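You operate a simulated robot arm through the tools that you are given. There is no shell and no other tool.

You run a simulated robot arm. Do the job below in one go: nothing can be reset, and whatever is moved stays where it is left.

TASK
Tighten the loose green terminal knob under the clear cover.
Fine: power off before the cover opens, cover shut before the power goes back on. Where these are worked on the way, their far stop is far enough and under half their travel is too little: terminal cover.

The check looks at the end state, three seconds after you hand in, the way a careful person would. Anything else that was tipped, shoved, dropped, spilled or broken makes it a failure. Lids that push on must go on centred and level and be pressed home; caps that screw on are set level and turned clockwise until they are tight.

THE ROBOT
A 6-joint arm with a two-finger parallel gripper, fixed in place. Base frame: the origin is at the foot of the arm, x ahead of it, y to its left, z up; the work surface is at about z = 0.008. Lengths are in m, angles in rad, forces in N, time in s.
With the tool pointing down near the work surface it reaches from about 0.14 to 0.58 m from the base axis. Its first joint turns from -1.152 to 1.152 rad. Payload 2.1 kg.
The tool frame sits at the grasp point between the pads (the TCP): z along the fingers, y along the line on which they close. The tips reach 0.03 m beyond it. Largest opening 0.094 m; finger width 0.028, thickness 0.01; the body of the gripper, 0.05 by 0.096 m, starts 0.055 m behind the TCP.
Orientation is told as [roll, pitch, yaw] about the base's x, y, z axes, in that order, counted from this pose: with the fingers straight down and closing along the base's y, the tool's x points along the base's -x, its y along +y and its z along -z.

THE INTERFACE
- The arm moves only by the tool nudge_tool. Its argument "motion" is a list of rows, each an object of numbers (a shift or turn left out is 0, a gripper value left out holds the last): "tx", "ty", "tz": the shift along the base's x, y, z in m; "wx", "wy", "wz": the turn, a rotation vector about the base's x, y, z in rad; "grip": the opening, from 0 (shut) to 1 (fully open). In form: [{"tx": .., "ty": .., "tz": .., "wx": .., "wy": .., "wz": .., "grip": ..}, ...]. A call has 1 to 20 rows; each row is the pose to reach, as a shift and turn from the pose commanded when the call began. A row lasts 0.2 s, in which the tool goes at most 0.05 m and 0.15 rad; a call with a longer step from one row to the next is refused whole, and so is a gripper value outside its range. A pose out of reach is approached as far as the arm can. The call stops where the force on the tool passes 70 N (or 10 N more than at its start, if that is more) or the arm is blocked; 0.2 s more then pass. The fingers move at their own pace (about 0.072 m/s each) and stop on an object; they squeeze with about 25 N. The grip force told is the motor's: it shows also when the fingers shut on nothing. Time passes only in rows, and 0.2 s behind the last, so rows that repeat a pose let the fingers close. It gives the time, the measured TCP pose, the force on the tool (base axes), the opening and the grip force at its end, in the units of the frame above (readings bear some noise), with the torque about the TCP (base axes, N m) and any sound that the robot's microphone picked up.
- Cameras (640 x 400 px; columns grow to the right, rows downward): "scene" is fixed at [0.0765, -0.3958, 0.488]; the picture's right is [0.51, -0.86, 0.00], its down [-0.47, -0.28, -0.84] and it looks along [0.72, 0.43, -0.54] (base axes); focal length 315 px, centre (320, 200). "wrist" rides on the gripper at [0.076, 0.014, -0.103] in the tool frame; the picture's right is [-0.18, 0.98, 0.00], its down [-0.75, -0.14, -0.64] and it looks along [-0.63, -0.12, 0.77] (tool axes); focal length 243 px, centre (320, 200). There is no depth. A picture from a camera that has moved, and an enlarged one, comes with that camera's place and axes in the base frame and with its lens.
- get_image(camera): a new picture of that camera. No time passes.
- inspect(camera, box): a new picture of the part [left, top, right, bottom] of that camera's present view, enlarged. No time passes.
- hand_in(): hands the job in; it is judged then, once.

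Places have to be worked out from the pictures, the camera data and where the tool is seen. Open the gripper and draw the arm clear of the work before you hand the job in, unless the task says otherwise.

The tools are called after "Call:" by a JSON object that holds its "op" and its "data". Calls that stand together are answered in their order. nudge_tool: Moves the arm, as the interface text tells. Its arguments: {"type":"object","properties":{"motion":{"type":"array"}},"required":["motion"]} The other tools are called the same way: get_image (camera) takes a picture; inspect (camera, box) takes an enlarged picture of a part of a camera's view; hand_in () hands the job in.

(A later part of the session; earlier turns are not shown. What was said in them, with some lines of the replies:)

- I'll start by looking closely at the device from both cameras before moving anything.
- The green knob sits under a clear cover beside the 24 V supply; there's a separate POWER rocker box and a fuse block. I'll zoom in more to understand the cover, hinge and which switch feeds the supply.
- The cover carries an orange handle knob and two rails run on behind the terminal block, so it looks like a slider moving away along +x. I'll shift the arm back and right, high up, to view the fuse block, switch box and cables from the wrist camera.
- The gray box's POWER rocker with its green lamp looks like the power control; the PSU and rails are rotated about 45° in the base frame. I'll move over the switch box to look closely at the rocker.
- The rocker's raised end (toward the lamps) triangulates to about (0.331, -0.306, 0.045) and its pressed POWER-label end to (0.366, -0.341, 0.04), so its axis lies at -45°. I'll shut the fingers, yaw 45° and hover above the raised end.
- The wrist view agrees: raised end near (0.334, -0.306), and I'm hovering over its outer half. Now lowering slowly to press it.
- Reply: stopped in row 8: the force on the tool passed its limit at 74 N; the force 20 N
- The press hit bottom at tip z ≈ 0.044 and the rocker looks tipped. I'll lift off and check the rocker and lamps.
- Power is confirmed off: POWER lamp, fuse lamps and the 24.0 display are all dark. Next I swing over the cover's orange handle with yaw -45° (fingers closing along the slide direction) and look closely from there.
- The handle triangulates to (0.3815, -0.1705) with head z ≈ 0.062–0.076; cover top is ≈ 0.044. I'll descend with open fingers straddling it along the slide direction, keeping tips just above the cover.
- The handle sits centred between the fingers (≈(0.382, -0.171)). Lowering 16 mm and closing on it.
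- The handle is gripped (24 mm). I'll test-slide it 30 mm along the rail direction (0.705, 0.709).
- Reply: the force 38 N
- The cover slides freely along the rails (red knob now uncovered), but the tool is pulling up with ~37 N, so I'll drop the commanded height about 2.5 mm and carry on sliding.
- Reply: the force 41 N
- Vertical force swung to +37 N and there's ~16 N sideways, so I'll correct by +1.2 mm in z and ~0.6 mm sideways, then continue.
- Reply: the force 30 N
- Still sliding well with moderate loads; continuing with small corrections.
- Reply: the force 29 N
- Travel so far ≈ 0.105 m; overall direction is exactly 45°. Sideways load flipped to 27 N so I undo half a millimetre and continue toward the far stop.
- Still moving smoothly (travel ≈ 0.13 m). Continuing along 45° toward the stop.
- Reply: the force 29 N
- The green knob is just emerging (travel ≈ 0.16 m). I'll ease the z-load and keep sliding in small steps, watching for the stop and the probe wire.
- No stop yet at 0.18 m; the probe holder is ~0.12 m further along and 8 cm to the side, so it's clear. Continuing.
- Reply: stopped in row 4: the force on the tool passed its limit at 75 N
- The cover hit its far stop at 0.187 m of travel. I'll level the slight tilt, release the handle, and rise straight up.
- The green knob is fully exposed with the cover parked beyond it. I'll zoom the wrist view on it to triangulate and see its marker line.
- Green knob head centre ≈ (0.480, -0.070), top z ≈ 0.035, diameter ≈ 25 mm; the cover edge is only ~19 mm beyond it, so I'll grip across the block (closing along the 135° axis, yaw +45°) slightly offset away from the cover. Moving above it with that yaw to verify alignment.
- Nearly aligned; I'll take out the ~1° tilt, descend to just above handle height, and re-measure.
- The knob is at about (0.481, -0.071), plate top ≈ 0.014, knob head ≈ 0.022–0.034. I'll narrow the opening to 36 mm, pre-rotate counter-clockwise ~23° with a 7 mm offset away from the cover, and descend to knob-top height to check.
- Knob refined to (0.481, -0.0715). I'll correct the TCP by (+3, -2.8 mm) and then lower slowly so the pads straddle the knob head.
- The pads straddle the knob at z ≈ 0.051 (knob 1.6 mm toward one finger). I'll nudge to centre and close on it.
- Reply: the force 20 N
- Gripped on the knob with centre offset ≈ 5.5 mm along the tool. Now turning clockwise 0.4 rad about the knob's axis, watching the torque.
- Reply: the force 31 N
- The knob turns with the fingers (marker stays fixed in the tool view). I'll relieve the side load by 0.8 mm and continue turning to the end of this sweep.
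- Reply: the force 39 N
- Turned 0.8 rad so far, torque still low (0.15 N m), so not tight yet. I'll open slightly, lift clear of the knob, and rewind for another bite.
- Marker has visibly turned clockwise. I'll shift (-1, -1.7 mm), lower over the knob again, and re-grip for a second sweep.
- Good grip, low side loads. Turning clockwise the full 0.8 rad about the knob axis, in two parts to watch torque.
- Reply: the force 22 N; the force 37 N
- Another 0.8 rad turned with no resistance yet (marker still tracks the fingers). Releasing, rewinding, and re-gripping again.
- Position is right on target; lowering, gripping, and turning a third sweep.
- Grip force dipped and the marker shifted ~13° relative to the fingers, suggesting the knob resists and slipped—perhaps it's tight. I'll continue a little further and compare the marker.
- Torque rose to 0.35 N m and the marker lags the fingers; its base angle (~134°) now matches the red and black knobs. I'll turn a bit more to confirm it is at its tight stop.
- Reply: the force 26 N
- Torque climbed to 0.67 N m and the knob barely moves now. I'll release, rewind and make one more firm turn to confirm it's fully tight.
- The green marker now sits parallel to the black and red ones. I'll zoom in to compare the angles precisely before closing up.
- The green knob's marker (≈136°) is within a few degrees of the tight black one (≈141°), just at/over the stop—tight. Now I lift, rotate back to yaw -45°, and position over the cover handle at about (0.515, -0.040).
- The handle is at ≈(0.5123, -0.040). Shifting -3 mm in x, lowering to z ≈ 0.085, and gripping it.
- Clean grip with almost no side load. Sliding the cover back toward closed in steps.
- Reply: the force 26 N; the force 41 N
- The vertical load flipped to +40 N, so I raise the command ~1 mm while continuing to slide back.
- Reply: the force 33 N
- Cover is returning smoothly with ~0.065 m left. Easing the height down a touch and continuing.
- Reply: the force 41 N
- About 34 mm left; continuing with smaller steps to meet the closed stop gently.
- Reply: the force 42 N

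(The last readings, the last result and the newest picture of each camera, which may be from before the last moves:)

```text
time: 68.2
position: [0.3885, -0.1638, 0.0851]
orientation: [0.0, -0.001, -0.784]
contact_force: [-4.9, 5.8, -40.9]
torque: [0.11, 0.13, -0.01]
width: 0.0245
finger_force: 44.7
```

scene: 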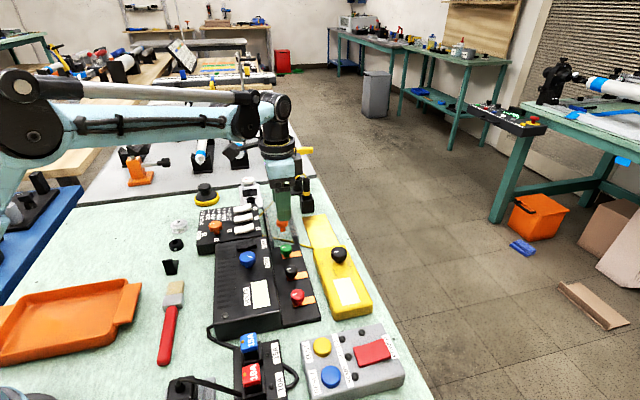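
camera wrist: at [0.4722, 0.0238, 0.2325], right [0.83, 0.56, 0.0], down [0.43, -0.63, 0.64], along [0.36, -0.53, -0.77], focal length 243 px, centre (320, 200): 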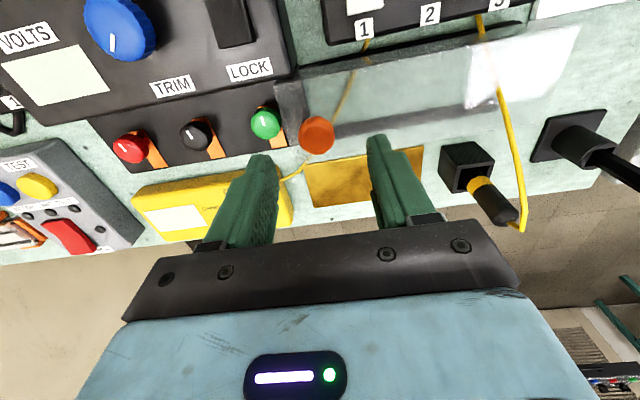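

Call:
{"op": "nudge_tool", "data": {"motion": [{"tz": -0.0008}, {"tx": -0.0021, "ty": -0.0021, "tz": -0.0008}, {"tx": -0.0042, "ty": -0.0042, "tz": -0.0008}, {"tx": -0.0063, "ty": -0.0063, "tz": -0.0008}, {"tx": -0.0084, "ty": -0.0084, "tz": -0.0008}, {"tx": -0.0099, "ty": -0.0099, "tz": -0.0008}]}}

Call:
{"op": "inspect", "data": {"camera": "scene", "box": [240, 180, 360, 335]}}

Call:
{"op": "get_image", "data": {"camera": "wrist"}}

```text
time: 69.7
position: [0.3821, -0.171, 0.0858]
orientation: [0.012, 0.002, -0.78]
contact_force: [15.8, 30.3, -25.7]
torque: [0.23, -0.33, 0.03]
width: 0.0246
finger_force: 45.2
```

```text
2.58 times, centred on (300, 258) of scene
camera zoom: at [0.0766, -0.3958, 0.488], right [0.51, -0.86, 0.0], down [-0.47, -0.28, -0.84], along [0.72, 0.43, -0.54], focal length 812 px, centre (372, 52)
```

zoom: 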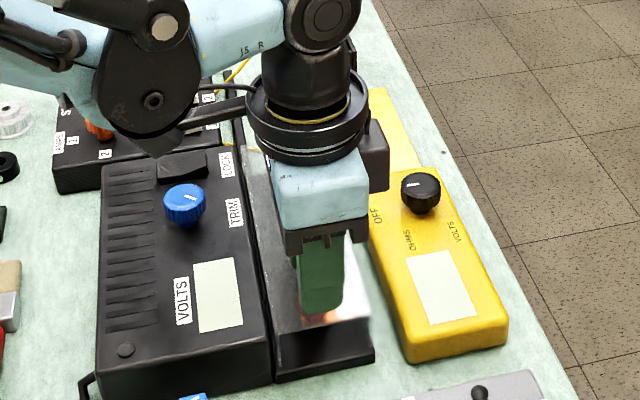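

```text
taken
camera wrist: at [0.337, -0.1087, 0.1886], right [0.82, 0.57, 0.01], down [0.43, -0.64, 0.64], along [0.37, -0.52, -0.77], focal length 243 px, centre (320, 200)
```

wrist: 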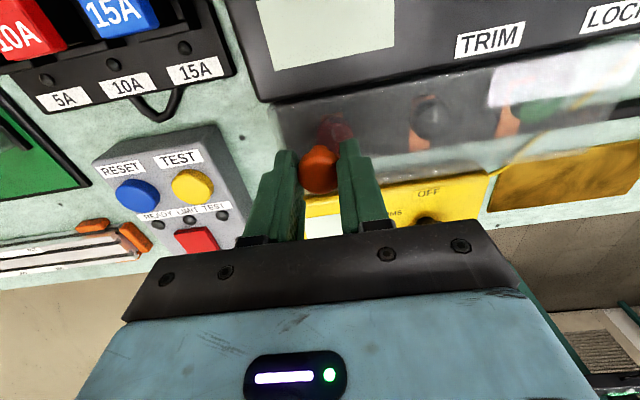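

The cover met its closed stop (33 N against travel) at the original handle position. Releasing the handle and rising.

Call:
{"op": "nudge_tool", "data": {"motion": [{"grip": 0.4}, {"grip": 0.55}, {"grip": 0.55}, {"tz": 0.01}, {"tz": 0.03}, {"tz": 0.06}, {"tz": 0.09}, {"tz": 0.12}, {"tz": 0.14}, {"tz": 0.14}]}}

Call:
{"op": "get_image", "data": {"camera": "wrist"}}

Call:
{"op": "inspect", "data": {"camera": "wrist", "box": [280, 0, 520, 150]}}

Call:
{"op": "inspect", "data": {"camera": "scene", "box": [240, 200, 360, 335]}}

```text
time: 71.8
position: [0.3801, -0.1731, 0.2252]
orientation: [0.0, 0.001, -0.785]
contact_force: [-0.2, -0.2, 1.1]
torque: [0.01, -0.02, 0.0]
width: 0.0517
finger_force: 0.1
```

```text
taken
camera wrist: at [0.3361, -0.1096, 0.3287], right [0.82, 0.57, 0.0], down [0.43, -0.63, 0.64], along [0.36, -0.53, -0.77], focal length 243 px, centre (320, 200)
```

wrist: 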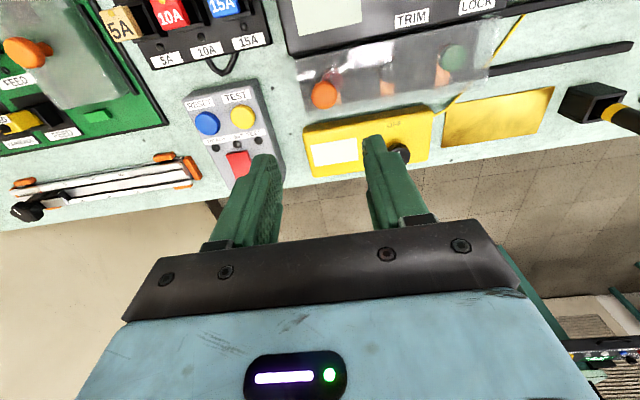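

```text
2.67 times, centred on (400, 75) of wrist
camera zoom: at [0.3361, -0.1096, 0.3287], right [0.82, 0.57, 0.0], down [0.43, -0.63, 0.64], along [0.36, -0.53, -0.77], focal length 647 px, centre (107, 533)
```

zoom: 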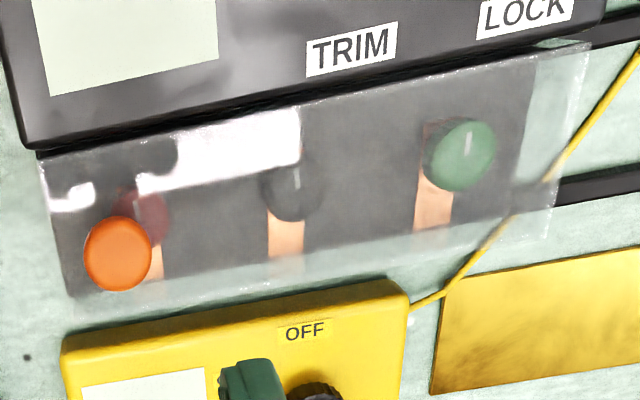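

```text
2.96 times, centred on (300, 268) of scene
camera zoom: at [0.0765, -0.3958, 0.488], right [0.51, -0.86, 0.0], down [-0.47, -0.28, -0.84], along [0.72, 0.43, -0.54], focal length 932 px, centre (379, 0)
```

zoom: 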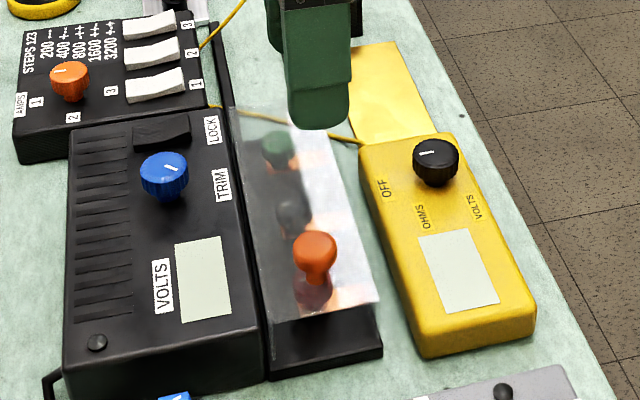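

The cover looks shut with all three markers parallel beneath it. I'll compare the cover's near corner with the starting picture before restoring power.

Call:
{"op": "inspect", "data": {"camera": "scene", "box": [265, 270, 345, 330]}}

Call:
{"op": "inspect", "data": {"camera": "scene", "box": [260, 225, 340, 275]}}

```text
6.67 times, centred on (305, 300) of scene
camera zoom: at [0.0765, -0.3958, 0.488], right [0.51, -0.86, 0.0], down [-0.47, -0.28, -0.84], along [0.72, 0.43, -0.54], focal length 2098 px, centre (420, -467)
```

zoom: 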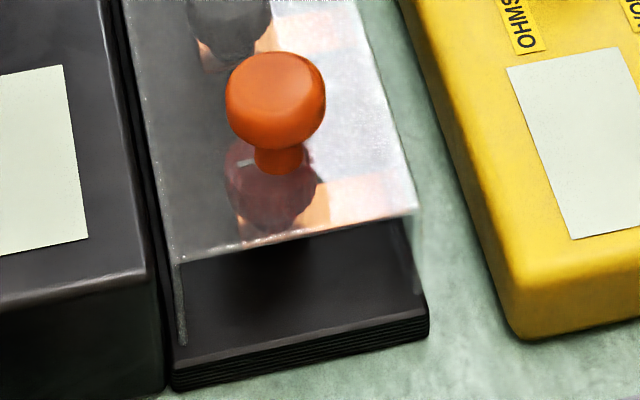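

```text
8.00 times, centred on (300, 250) of scene
camera zoom: at [0.0765, -0.3958, 0.488], right [0.51, -0.86, 0.0], down [-0.47, -0.28, -0.84], along [0.72, 0.43, -0.54], focal length 2518 px, centre (480, -200)
```

zoom: 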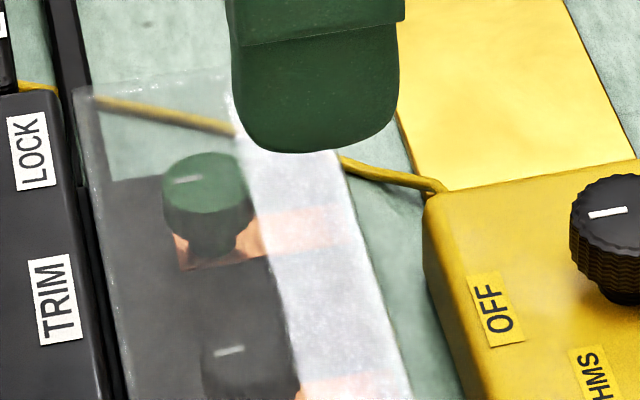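

The cover picture matches the start exactly. Now I go back over the power rocker's POWER-label end (≈(0.360, -0.336)) with shut fingers at yaw +45°.

Call:
{"op": "nudge_tool", "data": {"motion": [{"tx": -0.002, "ty": -0.015, "wz": 0.145, "grip": 0}, {"tx": -0.004, "ty": -0.03, "wz": 0.29}, {"tx": -0.006, "ty": -0.045, "wz": 0.435}, {"tx": -0.008, "ty": -0.06, "wz": 0.58}, {"tx": -0.01, "ty": -0.075, "wz": 0.725}, {"tx": -0.012, "ty": -0.09, "wz": 0.87}, {"tx": -0.014, "ty": -0.105, "wz": 1.015}, {"tx": -0.016, "ty": -0.12, "wz": 1.16}, {"tx": -0.018, "ty": -0.135, "wz": 1.305}, {"tx": -0.02, "ty": -0.15, "wz": 1.45}, {"tx": -0.02, "ty": -0.163, "wz": 1.57}, {"tx": -0.02, "ty": -0.163, "wz": 1.57, "tz": -0.03}, {"tx": -0.02, "ty": -0.163, "wz": 1.57, "tz": -0.06}, {"tx": -0.02, "ty": -0.163, "wz": 1.57, "tz": -0.08}, {"tx": -0.02, "ty": -0.163, "wz": 1.57, "tz": -0.08}]}}

Call:
{"op": "get_image", "data": {"camera": "wrist"}}

Call:
{"op": "inspect", "data": {"camera": "wrist", "box": [230, 40, 410, 180]}}

Call:
{"op": "inspect", "data": {"camera": "scene", "box": [290, 290, 450, 400]}}

```text
time: 75.0
position: [0.3582, -0.338, 0.1454]
orientation: [0.0, 0.001, 0.784]
contact_force: [0.5, 0.2, 0.1]
torque: [0.01, 0.02, -0.01]
width: 0.0
finger_force: 25.0
```

```text
taken
camera wrist: at [0.2954, -0.3814, 0.2485], right [-0.56, 0.83, 0.0], down [0.63, 0.43, 0.64], along [0.53, 0.36, -0.77], focal length 243 px, centre (320, 200)
```

wrist: 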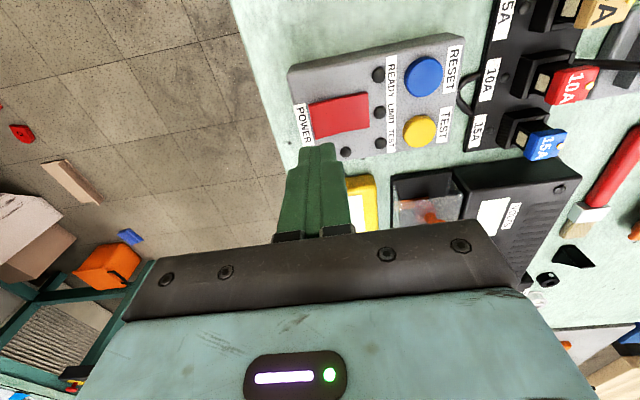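

```text
2.86 times, centred on (320, 110) of wrist
camera zoom: at [0.2954, -0.3814, 0.2485], right [-0.56, 0.83, 0.0], down [0.63, 0.43, 0.64], along [0.53, 0.36, -0.77], focal length 693 px, centre (320, 457)
```

zoom: 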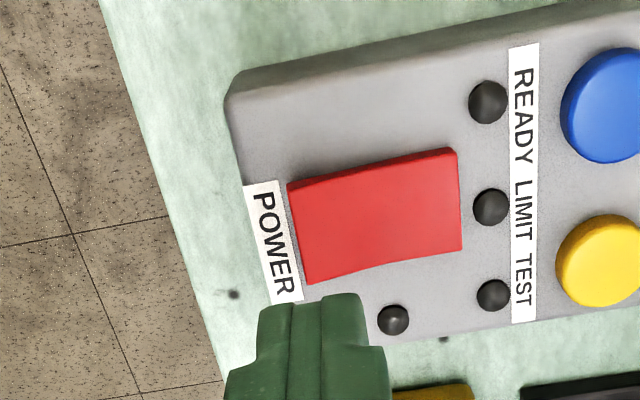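

```text
3.64 times, centred on (370, 345) of scene
camera zoom: at [0.0765, -0.3958, 0.488], right [0.51, -0.86, 0.0], down [-0.47, -0.28, -0.84], along [0.72, 0.43, -0.54], focal length 1144 px, centre (138, -327)
```

zoom: 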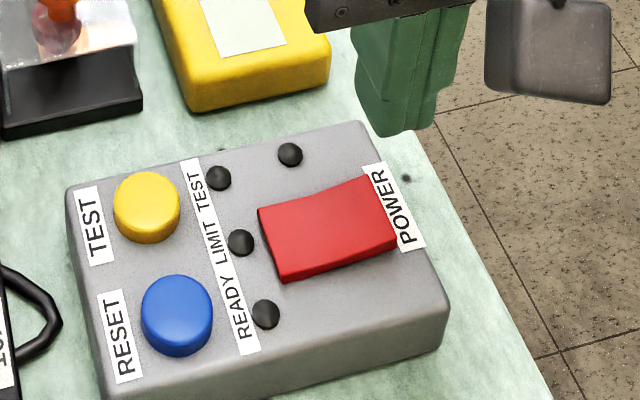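

The raised POWER-label end is centred near (0.367, -0.341), rocker centre (0.350, -0.3235). I'll shift to (0.3605, -0.3345) and press down slowly.

Call:
{"op": "nudge_tool", "data": {"motion": [{"tx": 0.002, "ty": 0.0035}, {"tx": 0.002, "ty": 0.0035, "tz": -0.02}, {"tx": 0.002, "ty": 0.0035, "tz": -0.04}, {"tx": 0.002, "ty": 0.0035, "tz": -0.055}, {"tx": 0.002, "ty": 0.0035, "tz": -0.06}, {"tx": 0.002, "ty": 0.0035, "tz": -0.064}, {"tx": 0.002, "ty": 0.0035, "tz": -0.067}, {"tx": 0.002, "ty": 0.0035, "tz": -0.07}, {"tx": 0.002, "ty": 0.0035, "tz": -0.073}, {"tx": 0.002, "ty": 0.0035, "tz": -0.075}]}}

Call:
{"op": "inspect", "data": {"camera": "scene", "box": [230, 270, 430, 400]}}

```text
time: 77.2
position: [0.3612, -0.3339, 0.0728]
orientation: [-0.001, 0.002, 0.787]
contact_force: [3.2, -0.1, 50.8]
torque: [0.36, 0.24, -0.02]
width: 0.0
finger_force: 25.0
```

```text
3.08 times, centred on (330, 335) of scene
camera zoom: at [0.0763, -0.3956, 0.4882], right [0.51, -0.86, 0.0], down [-0.47, -0.28, -0.84], along [0.72, 0.43, -0.54], focal length 968 px, centre (289, -215)
```

zoom: 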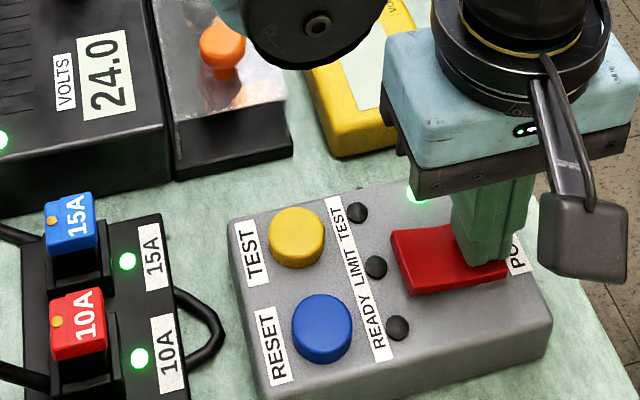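

Power is back: rocker lamp and fuse lamps lit, display shows 24.0, and the PSU's status lamp—dark at the start—now glows green, indicating the terminal is tight. Lifting off and retreating.

Call:
{"op": "nudge_tool", "data": {"motion": [{"tz": 0.015}, {"tz": 0.04}, {"tz": 0.08}, {"tz": 0.12}, {"tz": 0.16}, {"tx": -0.02, "ty": 0.01, "tz": 0.2, "grip": 0.5}, {"tx": -0.05, "ty": 0.02, "tz": 0.23}, {"tx": -0.08, "ty": 0.03, "tz": 0.25}, {"tx": -0.11, "ty": 0.04, "tz": 0.26, "grip": 1}, {"tx": -0.13, "ty": 0.05, "tz": 0.27}, {"tx": -0.13, "ty": 0.05, "tz": 0.27}, {"tx": -0.13, "ty": 0.05, "tz": 0.27}]}}

Call:
{"op": "get_image", "data": {"camera": "scene"}}

Call:
{"op": "inspect", "data": {"camera": "scene", "box": [190, 210, 390, 335]}}

Call:
{"op": "inspect", "data": {"camera": "scene", "box": [190, 300, 420, 400]}}

Call:
{"op": "inspect", "data": {"camera": "scene", "box": [260, 225, 340, 275]}}

```text
time: 79.8
position: [0.2284, -0.2814, 0.34]
orientation: [0.0, 0.004, 0.785]
contact_force: [0.6, -0.5, 0.3]
torque: [-0.01, 0.0, -0.01]
width: 0.0942
finger_force: 0.0
```

```text
taken
```

scene: 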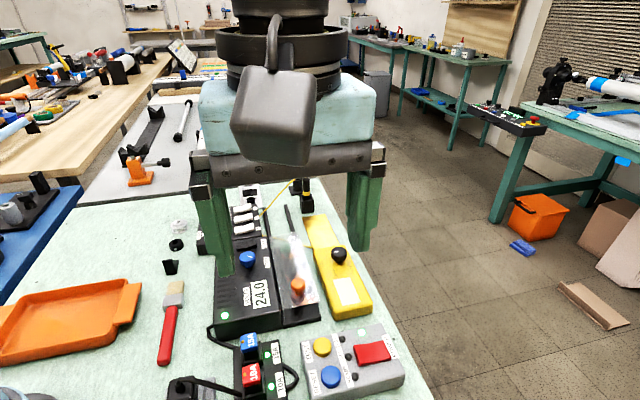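

```text
3.20 times, centred on (290, 272) of scene
camera zoom: at [0.0765, -0.3958, 0.488], right [0.51, -0.86, 0.0], down [-0.47, -0.28, -0.84], along [0.72, 0.43, -0.54], focal length 1007 px, centre (416, -32)
```

zoom: 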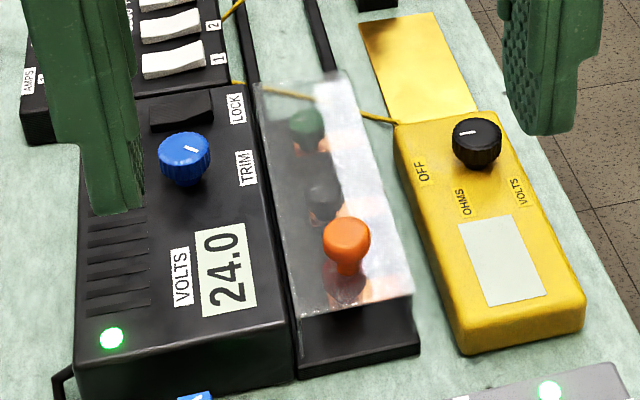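

```text
2.78 times, centred on (305, 350) of scene
camera zoom: at [0.0765, -0.3958, 0.488], right [0.51, -0.86, 0.0], down [-0.47, -0.28, -0.84], along [0.72, 0.43, -0.54], focal length 876 px, centre (362, -217)
```

zoom: 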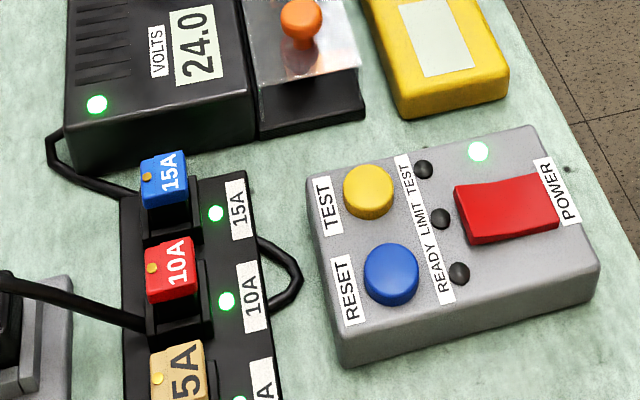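

```text
8.00 times, centred on (300, 250) of scene
camera zoom: at [0.0765, -0.3958, 0.488], right [0.51, -0.86, 0.0], down [-0.47, -0.28, -0.84], along [0.72, 0.43, -0.54], focal length 2518 px, centre (480, -200)
```

zoom: 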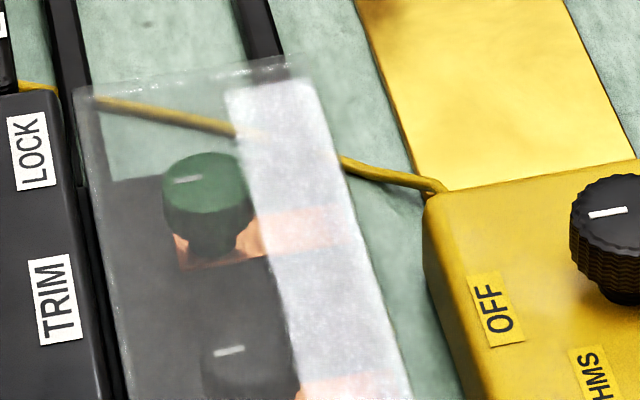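

Everything checks out: the green knob is tight with its marker parallel to the others, the cover is shut, power is on with the PSU's OK lamp lit, nothing else has moved, and the arm is clear with the gripper open. Handing in.

Call:
{"op": "hand_in", "data": {}}

```text
The job is handed in.
```

The green terminal knob is tight, the cover is shut and the power is back on. I've handed the job in; no pass/fail result came back.

- **Power off:** I switched the red POWER rocker off before touching the cover. The POWER lamp, the fuse lamps and the 24.0 display all went dark.
- **Cover:** I slid it to its far stop, about 0.187 m of travel. After tightening, I slid it back to its closed stop, and it looks the same as in the starting pictures.
- **Green knob:** I turned it clockwise until it stopped and torque rose to about 0.67 N·m. It sprang back slightly when released. Its marker now lines up with the red and black knobs to within a few degrees.
- **Power on:** I switched the rocker back on only after the cover was shut. The display shows 24.0 and the lamps are lit. The supply's small status lamp, dark at the start, is now green.

Nothing else looked moved in the final pictures. The arm is clear of the work with the gripper open.
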